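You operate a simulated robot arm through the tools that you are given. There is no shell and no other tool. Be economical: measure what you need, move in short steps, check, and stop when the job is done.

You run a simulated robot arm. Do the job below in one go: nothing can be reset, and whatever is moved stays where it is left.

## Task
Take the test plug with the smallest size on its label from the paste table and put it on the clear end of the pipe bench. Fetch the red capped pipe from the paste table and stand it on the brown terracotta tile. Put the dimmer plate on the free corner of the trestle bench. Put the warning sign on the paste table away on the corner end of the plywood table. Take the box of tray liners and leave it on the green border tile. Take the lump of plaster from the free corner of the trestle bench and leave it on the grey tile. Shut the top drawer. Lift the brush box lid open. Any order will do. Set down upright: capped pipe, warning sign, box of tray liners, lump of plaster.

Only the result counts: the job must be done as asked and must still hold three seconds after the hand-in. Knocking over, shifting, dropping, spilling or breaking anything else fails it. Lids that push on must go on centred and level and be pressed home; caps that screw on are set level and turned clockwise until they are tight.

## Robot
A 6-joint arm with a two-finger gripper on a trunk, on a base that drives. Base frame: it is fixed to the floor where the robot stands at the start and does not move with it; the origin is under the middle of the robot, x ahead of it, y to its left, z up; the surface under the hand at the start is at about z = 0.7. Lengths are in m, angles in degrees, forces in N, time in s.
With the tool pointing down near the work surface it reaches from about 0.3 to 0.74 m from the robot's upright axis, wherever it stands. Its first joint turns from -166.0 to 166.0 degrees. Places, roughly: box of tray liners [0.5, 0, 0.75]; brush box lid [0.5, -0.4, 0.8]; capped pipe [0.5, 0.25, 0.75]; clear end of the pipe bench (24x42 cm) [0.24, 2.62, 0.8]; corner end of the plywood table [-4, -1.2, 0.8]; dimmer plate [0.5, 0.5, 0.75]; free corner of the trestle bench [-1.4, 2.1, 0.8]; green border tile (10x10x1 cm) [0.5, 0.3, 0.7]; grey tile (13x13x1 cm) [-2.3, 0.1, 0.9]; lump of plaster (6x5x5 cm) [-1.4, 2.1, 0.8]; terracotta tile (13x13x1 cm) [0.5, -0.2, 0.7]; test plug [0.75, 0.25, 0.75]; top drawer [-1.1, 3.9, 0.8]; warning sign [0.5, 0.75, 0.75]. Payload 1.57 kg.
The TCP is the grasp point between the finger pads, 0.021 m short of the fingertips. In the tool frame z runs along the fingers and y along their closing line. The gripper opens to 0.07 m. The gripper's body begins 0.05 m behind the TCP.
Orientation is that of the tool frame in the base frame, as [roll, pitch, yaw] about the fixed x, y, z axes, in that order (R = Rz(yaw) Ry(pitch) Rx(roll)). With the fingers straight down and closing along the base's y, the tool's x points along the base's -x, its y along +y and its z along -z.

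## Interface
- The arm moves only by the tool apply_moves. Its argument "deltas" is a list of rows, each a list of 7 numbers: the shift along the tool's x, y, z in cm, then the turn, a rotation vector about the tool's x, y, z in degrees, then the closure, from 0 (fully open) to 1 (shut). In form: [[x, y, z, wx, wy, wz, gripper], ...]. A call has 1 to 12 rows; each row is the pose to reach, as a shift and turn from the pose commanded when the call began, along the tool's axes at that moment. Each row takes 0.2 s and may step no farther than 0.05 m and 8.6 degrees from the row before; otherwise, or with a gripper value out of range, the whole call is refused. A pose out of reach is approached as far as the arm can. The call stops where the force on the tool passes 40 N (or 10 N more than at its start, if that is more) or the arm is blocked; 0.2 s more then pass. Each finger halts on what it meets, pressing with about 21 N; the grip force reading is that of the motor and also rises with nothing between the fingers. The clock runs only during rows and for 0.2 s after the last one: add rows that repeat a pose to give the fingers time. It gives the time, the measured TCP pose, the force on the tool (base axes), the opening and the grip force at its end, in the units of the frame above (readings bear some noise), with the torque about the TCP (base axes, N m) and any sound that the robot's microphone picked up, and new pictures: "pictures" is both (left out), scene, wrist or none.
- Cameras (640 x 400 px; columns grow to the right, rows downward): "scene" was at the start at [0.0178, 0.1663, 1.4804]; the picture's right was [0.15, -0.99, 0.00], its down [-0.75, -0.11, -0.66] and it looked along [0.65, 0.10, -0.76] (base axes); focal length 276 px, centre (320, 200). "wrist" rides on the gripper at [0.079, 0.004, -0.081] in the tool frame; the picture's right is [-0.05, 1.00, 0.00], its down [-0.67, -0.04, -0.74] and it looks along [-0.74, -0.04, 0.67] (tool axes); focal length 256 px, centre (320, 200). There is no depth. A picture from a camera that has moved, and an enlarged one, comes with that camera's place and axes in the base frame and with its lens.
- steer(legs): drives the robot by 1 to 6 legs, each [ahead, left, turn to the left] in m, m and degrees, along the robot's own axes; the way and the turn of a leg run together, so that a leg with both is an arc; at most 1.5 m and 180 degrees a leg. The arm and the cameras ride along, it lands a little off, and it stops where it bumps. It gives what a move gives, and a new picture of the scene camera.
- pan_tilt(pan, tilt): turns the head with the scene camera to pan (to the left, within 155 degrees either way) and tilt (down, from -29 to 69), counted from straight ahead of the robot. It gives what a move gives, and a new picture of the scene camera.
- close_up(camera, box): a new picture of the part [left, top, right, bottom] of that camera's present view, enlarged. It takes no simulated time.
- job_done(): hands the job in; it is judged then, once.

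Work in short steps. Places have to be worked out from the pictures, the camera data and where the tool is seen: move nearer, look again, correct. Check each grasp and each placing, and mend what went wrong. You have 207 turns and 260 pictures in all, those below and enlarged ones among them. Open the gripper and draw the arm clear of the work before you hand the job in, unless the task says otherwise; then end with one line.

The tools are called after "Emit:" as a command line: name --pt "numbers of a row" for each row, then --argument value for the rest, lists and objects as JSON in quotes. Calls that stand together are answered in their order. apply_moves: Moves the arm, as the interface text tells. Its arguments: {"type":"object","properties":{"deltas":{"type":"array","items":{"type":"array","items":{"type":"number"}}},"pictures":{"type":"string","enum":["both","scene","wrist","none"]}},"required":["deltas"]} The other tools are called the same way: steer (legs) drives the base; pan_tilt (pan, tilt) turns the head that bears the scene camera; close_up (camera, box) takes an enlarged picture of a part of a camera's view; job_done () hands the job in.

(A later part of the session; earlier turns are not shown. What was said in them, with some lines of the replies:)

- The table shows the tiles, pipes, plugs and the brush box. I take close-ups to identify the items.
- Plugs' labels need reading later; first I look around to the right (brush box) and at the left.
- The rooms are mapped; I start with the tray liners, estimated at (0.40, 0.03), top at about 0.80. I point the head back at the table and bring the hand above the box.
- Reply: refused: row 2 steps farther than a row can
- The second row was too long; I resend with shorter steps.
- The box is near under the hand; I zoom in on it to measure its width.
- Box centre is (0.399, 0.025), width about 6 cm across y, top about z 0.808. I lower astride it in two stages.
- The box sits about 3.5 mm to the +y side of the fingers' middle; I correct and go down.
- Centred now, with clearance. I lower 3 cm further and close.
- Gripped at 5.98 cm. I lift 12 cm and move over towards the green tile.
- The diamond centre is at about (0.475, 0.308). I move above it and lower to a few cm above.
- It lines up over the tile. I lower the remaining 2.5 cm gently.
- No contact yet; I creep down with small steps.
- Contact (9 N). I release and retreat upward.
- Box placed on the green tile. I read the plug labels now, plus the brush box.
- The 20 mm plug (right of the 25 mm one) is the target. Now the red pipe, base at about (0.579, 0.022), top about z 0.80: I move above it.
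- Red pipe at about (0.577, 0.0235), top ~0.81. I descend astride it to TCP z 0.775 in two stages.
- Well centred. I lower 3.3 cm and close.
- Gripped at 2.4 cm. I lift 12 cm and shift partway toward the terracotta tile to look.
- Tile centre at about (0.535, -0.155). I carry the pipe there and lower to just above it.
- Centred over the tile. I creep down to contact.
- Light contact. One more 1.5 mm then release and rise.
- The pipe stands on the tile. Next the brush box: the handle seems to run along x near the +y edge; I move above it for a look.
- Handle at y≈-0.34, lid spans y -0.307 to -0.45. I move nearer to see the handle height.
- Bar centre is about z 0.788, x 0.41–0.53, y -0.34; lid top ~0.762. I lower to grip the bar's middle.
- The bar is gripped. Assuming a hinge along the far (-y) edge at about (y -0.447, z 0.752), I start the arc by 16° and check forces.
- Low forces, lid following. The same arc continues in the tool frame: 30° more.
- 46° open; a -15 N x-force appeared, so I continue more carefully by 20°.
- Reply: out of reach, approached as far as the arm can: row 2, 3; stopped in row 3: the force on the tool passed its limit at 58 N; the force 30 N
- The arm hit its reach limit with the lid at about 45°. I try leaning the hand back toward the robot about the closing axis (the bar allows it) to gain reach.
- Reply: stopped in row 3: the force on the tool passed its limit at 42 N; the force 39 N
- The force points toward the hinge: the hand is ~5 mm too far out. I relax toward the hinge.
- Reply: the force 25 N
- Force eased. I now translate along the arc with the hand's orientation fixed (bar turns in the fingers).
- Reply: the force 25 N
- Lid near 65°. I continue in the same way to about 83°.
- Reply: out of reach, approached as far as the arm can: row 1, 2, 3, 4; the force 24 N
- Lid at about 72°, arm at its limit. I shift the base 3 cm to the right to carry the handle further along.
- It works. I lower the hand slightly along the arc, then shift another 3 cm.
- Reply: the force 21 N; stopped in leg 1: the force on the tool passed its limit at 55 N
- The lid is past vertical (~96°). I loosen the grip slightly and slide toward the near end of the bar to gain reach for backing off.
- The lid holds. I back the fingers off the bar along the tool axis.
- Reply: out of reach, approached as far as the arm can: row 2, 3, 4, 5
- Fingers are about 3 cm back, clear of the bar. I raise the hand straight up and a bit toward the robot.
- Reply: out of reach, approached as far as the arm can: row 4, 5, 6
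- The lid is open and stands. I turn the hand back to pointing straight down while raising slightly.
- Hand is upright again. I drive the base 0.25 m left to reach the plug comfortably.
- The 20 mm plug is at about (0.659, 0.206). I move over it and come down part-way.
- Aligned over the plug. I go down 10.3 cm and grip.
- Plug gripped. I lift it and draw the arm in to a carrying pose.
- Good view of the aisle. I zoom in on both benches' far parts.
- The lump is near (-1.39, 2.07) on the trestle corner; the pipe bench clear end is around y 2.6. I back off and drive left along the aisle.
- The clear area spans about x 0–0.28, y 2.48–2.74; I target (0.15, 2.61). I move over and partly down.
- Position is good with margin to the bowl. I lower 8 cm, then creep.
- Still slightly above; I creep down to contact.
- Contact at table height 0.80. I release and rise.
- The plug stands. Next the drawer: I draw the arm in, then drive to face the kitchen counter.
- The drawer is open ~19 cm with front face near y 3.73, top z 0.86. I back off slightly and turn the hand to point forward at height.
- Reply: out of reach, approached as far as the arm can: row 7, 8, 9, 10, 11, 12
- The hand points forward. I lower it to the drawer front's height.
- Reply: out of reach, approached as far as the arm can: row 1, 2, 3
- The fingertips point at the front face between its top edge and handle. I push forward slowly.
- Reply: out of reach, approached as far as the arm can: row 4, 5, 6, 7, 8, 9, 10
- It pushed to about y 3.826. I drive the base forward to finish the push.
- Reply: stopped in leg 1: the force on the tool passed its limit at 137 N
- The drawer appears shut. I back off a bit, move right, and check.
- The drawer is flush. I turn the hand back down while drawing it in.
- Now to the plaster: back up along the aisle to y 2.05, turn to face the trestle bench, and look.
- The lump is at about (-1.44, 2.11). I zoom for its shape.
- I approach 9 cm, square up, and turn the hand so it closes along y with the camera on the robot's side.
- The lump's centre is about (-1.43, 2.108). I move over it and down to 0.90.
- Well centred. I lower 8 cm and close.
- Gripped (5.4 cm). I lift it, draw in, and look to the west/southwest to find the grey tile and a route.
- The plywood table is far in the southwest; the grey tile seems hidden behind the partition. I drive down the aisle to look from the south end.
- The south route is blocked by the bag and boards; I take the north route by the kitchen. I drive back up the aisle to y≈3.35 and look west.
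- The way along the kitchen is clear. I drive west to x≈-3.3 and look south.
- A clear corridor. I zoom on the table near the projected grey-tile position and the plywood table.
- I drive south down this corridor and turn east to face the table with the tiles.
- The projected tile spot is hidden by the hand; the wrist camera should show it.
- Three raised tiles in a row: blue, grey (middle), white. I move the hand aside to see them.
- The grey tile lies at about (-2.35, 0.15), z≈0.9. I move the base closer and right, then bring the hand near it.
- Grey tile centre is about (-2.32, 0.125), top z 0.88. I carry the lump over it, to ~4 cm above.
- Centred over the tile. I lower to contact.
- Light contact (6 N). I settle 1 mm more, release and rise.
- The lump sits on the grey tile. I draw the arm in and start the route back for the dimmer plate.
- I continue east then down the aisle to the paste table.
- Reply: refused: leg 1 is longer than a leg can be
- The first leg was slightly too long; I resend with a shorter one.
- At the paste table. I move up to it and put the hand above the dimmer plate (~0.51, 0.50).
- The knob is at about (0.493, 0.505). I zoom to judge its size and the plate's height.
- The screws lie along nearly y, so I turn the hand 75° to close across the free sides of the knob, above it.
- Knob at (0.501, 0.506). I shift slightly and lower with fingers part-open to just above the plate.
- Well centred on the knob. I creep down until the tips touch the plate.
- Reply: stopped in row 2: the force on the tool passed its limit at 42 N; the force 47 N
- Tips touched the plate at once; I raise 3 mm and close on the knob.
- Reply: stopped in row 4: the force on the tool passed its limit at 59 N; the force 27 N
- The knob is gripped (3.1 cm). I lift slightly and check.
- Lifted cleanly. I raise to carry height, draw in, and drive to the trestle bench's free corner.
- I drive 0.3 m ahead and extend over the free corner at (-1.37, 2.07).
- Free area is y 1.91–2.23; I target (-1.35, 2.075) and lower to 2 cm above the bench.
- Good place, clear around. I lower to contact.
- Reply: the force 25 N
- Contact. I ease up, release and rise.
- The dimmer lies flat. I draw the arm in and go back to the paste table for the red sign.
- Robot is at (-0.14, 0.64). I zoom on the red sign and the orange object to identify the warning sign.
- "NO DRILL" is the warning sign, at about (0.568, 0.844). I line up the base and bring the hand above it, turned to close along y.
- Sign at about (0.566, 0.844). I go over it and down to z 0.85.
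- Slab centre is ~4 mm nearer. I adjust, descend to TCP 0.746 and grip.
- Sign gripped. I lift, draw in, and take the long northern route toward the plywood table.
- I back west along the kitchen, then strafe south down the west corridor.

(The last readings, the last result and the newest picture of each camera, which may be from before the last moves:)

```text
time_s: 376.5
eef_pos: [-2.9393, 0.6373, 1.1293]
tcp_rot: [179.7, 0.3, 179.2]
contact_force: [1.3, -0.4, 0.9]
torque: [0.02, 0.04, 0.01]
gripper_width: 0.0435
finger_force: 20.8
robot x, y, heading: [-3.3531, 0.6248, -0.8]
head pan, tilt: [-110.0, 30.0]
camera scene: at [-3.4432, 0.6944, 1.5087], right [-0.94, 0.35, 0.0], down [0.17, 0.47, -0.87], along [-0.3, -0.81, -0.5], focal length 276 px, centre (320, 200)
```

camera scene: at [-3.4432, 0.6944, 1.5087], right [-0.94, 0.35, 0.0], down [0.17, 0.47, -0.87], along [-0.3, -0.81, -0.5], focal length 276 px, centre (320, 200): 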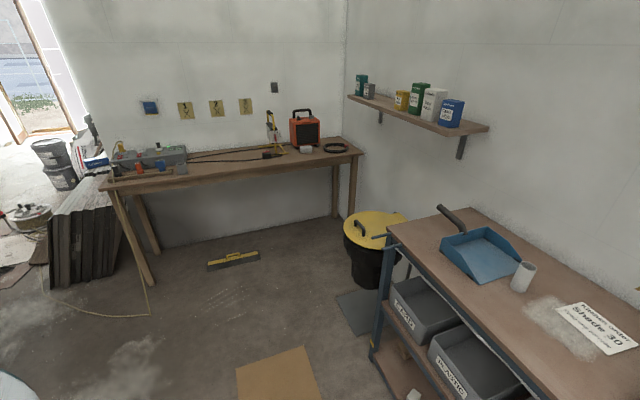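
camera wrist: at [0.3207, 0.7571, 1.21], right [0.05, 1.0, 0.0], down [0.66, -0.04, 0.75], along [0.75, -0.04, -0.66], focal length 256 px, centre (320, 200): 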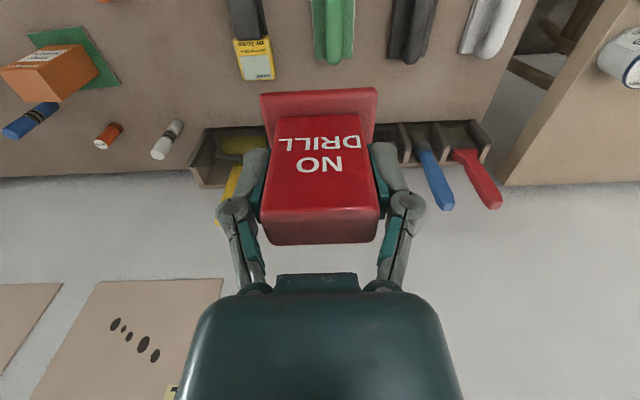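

The plywood table's corner end holds a heater, adapter and cable coil; a bin is in front. I turn south and approach around the cardboard on the floor.

Emit:
steer --legs '[[0, 0, -90], [0, 0.3, 0], [1.15, 0, 0], [0, -0.5, 0]]'

Emit:
pan_tilt --pan -15 --tilt 40

```text
time_s: 390.3
eef_pos: [-3.5074, -0.9338, 1.1301]
tcp_rot: [179.8, 0.3, 90.9]
contact_force: [0.3, -0.1, -1.0]
torque: [-0.01, 0.03, 0.02]
gripper_width: 0.0432
finger_force: 21.3
robot x, y, heading: [-3.5377, -0.5183, -88.8]
head pan, tilt: [-110.0, 30.0]
camera scene: at [-3.4649, -0.4282, 1.5086], right [0.32, 0.95, 0.0], down [0.47, -0.16, -0.87], along [-0.82, 0.28, -0.5], focal length 276 px, centre (320, 200)
```

scene: 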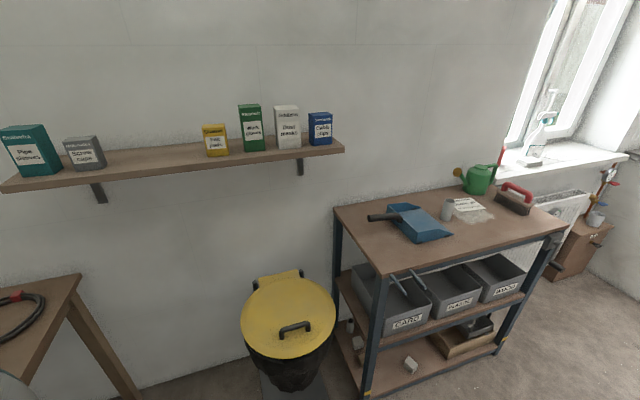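

```text
time_s: 392.0
eef_pos: [-3.5094, -0.9334, 1.1283]
tcp_rot: [179.7, 0.2, 90.9]
contact_force: [-0.4, -0.4, -0.8]
torque: [0.0, 0.02, -0.01]
gripper_width: 0.0432
finger_force: 20.8
robot x, y, heading: [-3.5333, -0.5202, -88.5]
head pan, tilt: [-15.0, 40.0]
camera scene: at [-3.4028, -0.54, 1.4933], right [-0.97, 0.24, 0.0], down [0.15, 0.62, -0.77], along [-0.18, -0.74, -0.64], focal length 276 px, centre (320, 200)
```

scene: 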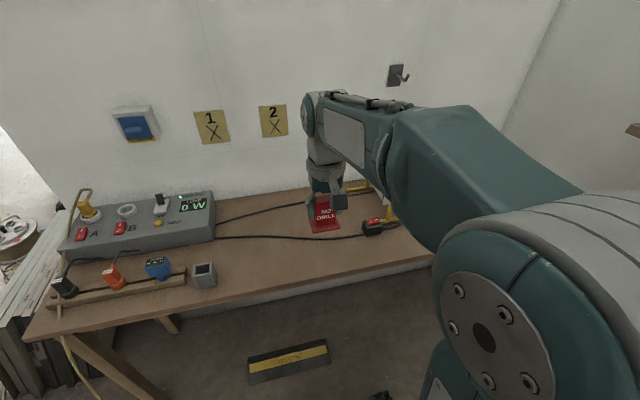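

The arm hides the corner end. I swing the hand west to view it with the wrist camera.

Emit:
apply_moves --pt "0 -4 -1 0 0 0 1" --pt "0 -8 -2 0 0 0 1" --pt "0 -12 -3 0 0 0 1" --pt "1 -16 -3 0 0 0 1" --pt "2 -20 -3 0 0 0 1" --pt "3 -24 -3 0 0 0 1" --pt "4 -28 -3 0 0 0 1" --pt "5 -32 -3 0 0 0 1" --pt "6 -36 -3 0 0 0 1" --pt "6 -38 -3 0 0 0 1" --pictures "both"

```text
time_s: 394.2
eef_pos: [-3.8928, -0.8765, 1.1574]
tcp_rot: [179.6, 0.4, 91.0]
contact_force: [-0.6, 0.0, -0.1]
torque: [-0.03, -0.01, 0.01]
gripper_width: 0.0433
finger_force: 21.1
robot x, y, heading: [-3.533, -0.5164, -88.9]
head pan, tilt: [-15.0, 40.0]
camera scene: at [-3.4054, -0.54, 1.4935], right [-0.97, 0.24, 0.0], down [0.15, 0.62, -0.77], along [-0.18, -0.74, -0.64], focal length 276 px, centre (320, 200)
camera wrist: at [-3.8907, -0.7967, 1.2376], right [1.0, -0.04, 0.01], down [-0.03, -0.66, 0.75], along [-0.02, -0.75, -0.66], focal length 256 px, centre (320, 200)
```

scene: 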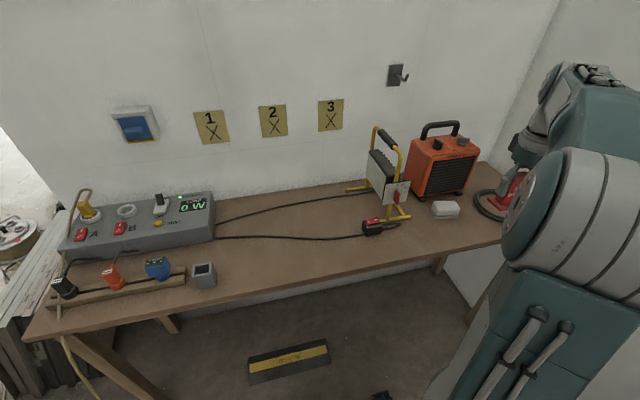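
wrist: 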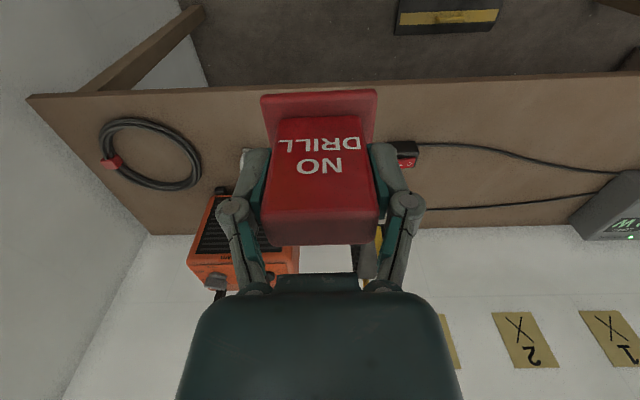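

Free spot in front of the heater/adapter: (-3.97, -1.07); table edge at y≈-1.0. I shift the base 0.12 m west first.

Emit:
steer --legs '[[0, -0.12, -1]]'

Emit:
apply_moves --pt "-2 0 2 0 0 0 1" --pt "-5 0 4 0 0 0 1" --pt "-8 0 6 0 0 0 1" --pt "-8 0 10 0 0 0 1" --pt "-8 0 10 0 0 0 1" --pictures "both"

```text
time_s: 395.4
eef_pos: [-4.0116, -0.8726, 1.1596]
tcp_rot: [180.0, 0.4, 89.9]
contact_force: [-0.1, 0.5, -0.7]
torque: [-0.01, -0.02, 0.0]
gripper_width: 0.0432
finger_force: 21.4
robot x, y, heading: [-3.6505, -0.5208, -89.9]
head pan, tilt: [-15.0, 40.0]
camera scene: at [-3.5097, -0.5438, 1.4921], right [-0.97, 0.26, 0.01], down [0.16, 0.62, -0.77], along [-0.2, -0.74, -0.64], focal length 276 px, centre (320, 200)
```

scene: 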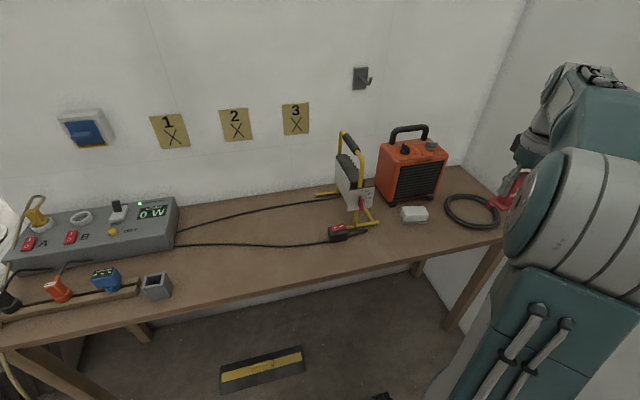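

```text
time_s: 396.6
eef_pos: [-4.0147, -0.9537, 1.0567]
tcp_rot: [179.6, 0.4, 89.9]
contact_force: [1.3, -0.4, -0.3]
torque: [0.03, 0.07, 0.03]
gripper_width: 0.0432
finger_force: 21.3
robot x, y, heading: [-3.6536, -0.5207, -89.5]
head pan, tilt: [-15.0, 40.0]
camera scene: at [-3.521, -0.544, 1.4933], right [-0.97, 0.26, 0.0], down [0.16, 0.62, -0.77], along [-0.2, -0.74, -0.64], focal length 276 px, centre (320, 200)
camera wrist: at [-4.0115, -0.8732, 1.1372], right [1.0, -0.05, 0.01], down [-0.04, -0.66, 0.75], along [-0.04, -0.75, -0.66], focal length 256 px, centre (320, 200)
```

scene: 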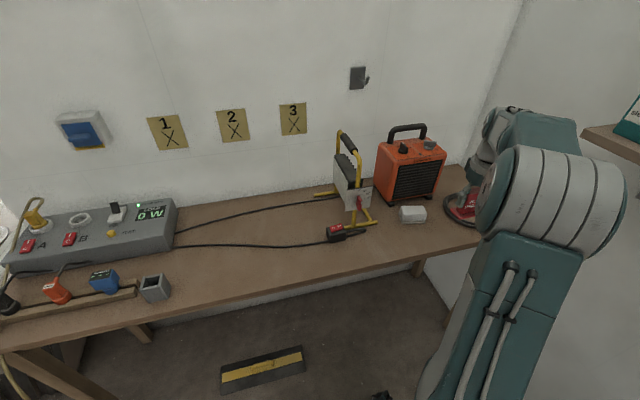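
wrist: 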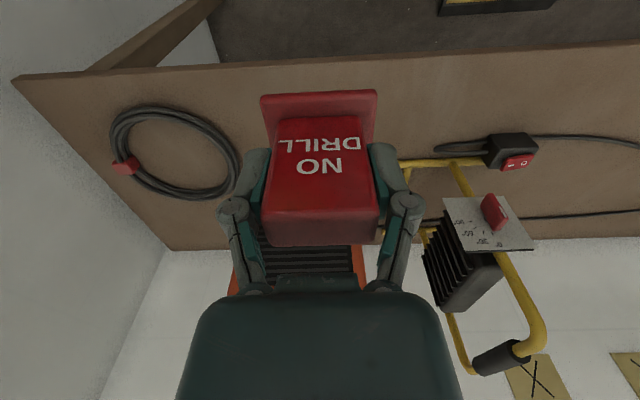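

I move over (-4.0, -1.065) and lower to ~2.5 cm above the table.

Emit:
apply_moves --pt "-3.5 0.5 2 0 0 0 1" --pt "-7 1 4 0 0 0 1" --pt "-11.1 1.4 6 0 0 0 1" --pt "-11.1 1.4 10 0 0 0 1" --pt "-11.1 1.4 14 0 0 0 1" --pt "-11.1 1.4 18 0 0 0 1" --pt "-11.1 1.4 18 0 0 0 1" --pictures "both"

```text
time_s: 398.2
eef_pos: [-4.0055, -1.0631, 0.8791]
tcp_rot: [179.6, 0.4, 90.1]
contact_force: [0.1, -0.5, -0.1]
torque: [0.0, 0.01, -0.01]
gripper_width: 0.0433
finger_force: 20.9
robot x, y, heading: [-3.6526, -0.5201, -89.7]
head pan, tilt: [-15.0, 40.0]
camera scene: at [-3.523, -0.5447, 1.4933], right [-0.97, 0.26, 0.0], down [0.16, 0.62, -0.77], along [-0.2, -0.74, -0.64], focal length 276 px, centre (320, 200)
camera wrist: at [-4.0019, -0.9825, 0.9593], right [1.0, -0.05, 0.01], down [-0.04, -0.66, 0.75], along [-0.03, -0.75, -0.66], focal length 256 px, centre (320, 200)
```

scene: 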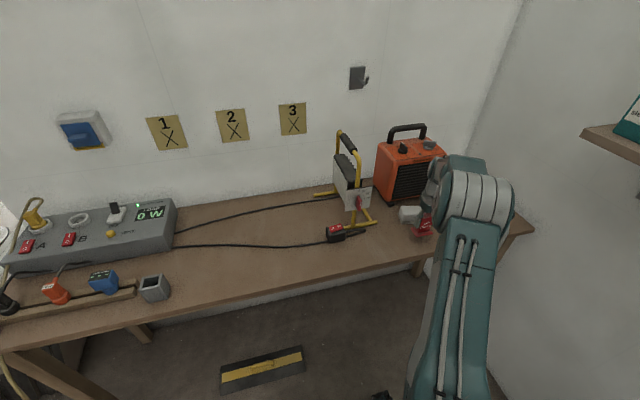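
wrist: 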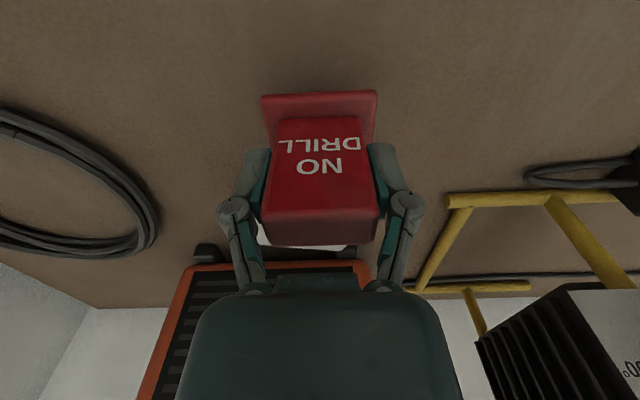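

I zoom in to check clearance to the white adapter.

Emit:
close_up --camera "scene" --box '[370, 180, 460, 250]'

```text
5.71 times, centred on (415, 215) of scene
camera zoom: at [-3.523, -0.5447, 1.4933], right [-0.97, 0.26, 0.0], down [0.16, 0.62, -0.77], along [-0.2, -0.74, -0.64], focal length 1575 px, centre (-223, 114)
```

zoom: 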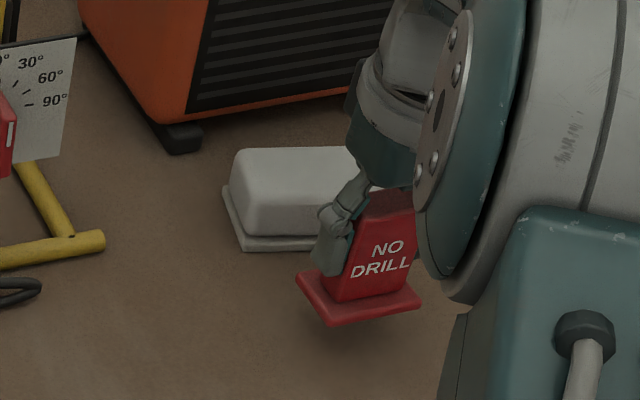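

Clear. I lower to contact.

Emit:
apply_moves --pt "0 0 1.5 0 0 0 1" --pt "0 0 2.3 0 0 0 1" --pt "0 0 2.8 0 0 0 1" --pt "0 0 3.1 0 0 0 1" --pictures "none"

```text
time_s: 399.2
eef_pos: [-4.007, -1.0637, 0.8482]
tcp_rot: [179.6, 0.6, 89.9]
contact_force: [-1.7, 3.0, 11.7]
torque: [0.23, 0.0, 0.02]
gripper_width: 0.0434
finger_force: 21.0
robot x, y, heading: [-3.6552, -0.522, -89.9]
head pan, tilt: [-15.0, 40.0]
```

Contact. I release and rise straight up.

Emit:
apply_moves --pt "0 0 0 0 0 0 0.8" --pt "0 0 -0.1 0 0 0 0.4" --pt "0 0 -0.1 0 0 0 0.1" --pt "0 0 -0.1 0 0 0 0.1" --pt "0 0 -3 0 0 0 0.1" --pt "0 0 -7 0 0 0 0.1" --pt "0 0 -12 0 0 0 0" --pt "0 0 -17 0 0 0 0" --pt "0 0 -22 0 0 0 0" --pt "3 0 -26 0 0 0 0" --pt "7 0 -28 0 0 0 0" --pictures "both"

```text
time_s: 401.6
eef_pos: [-4.0114, -0.9957, 1.1248]
tcp_rot: [179.4, 0.3, 90.0]
contact_force: [0.2, 0.3, -0.9]
torque: [0.02, -0.02, 0.04]
gripper_width: 0.0703
finger_force: 0.0
robot x, y, heading: [-3.6526, -0.5204, -90.0]
head pan, tilt: [-15.0, 40.0]
camera scene: at [-3.5241, -0.5442, 1.4934], right [-0.97, 0.26, 0.0], down [0.16, 0.62, -0.77], along [-0.2, -0.74, -0.64], focal length 276 px, centre (320, 200)
camera wrist: at [-4.0081, -0.9161, 1.2062], right [1.0, -0.05, 0.01], down [-0.04, -0.66, 0.75], along [-0.03, -0.75, -0.66], focal length 256 px, centre (320, 200)
```

scene: 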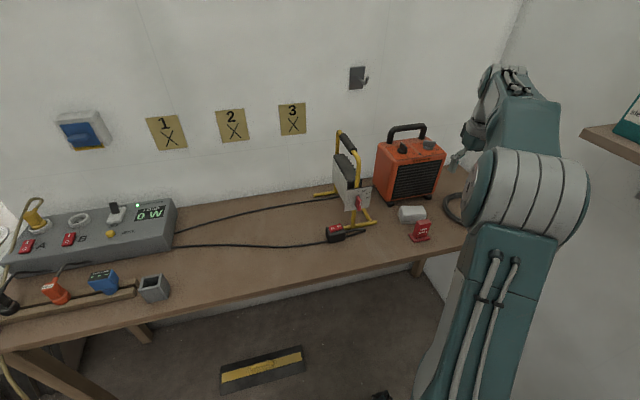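
wrist: 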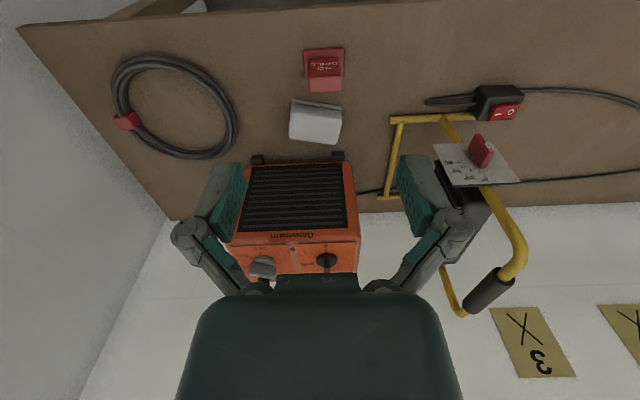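

The sign stands upright, clear of its neighbours. I draw the arm back from the table before handing in.

Emit:
apply_moves --pt "4 2 -1 0 0 0 0" --pt "8 5 -2 0 0 0 0" --pt "10 9 -2 0 0 0 0" --pictures "none"

Emit:
close_up --camera "scene" --box '[370, 180, 470, 260]'

```text
refused: row 2 steps farther than a row can; nothing moved
```

```text
5.00 times, centred on (420, 220) of scene
camera zoom: at [-3.5241, -0.5442, 1.4934], right [-0.97, 0.26, 0.0], down [0.16, 0.62, -0.77], along [-0.2, -0.74, -0.64], focal length 1378 px, centre (-180, 100)
```

zoom: 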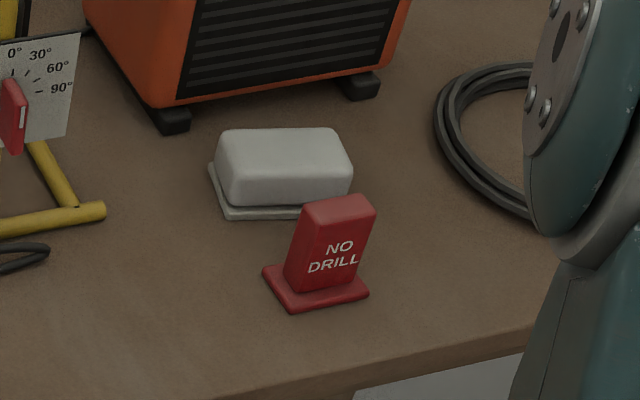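

The sign stands level. I resend the retreat with shorter steps.

Emit:
apply_moves --pt "3 2 -1 0 0 0 0" --pt "6 4 -2 0 0 0 0" --pt "8 7 -2 0 0 0 0" --pictures "none"

Emit:
job_done

```text
time_s: 402.4
eef_pos: [-3.9354, -0.9138, 1.147]
tcp_rot: [179.6, 0.4, 89.9]
contact_force: [0.2, -0.5, -0.5]
torque: [0.03, -0.03, 0.0]
gripper_width: 0.0699
finger_force: 0.0
robot x, y, heading: [-3.6517, -0.5175, -89.9]
head pan, tilt: [-15.0, 40.0]
```

```text
The job is handed in.
```

All eight tasks are done and the job is handed in. I checked each result by picture as I finished it and did not go back to look at the earlier ones just before hand-in.
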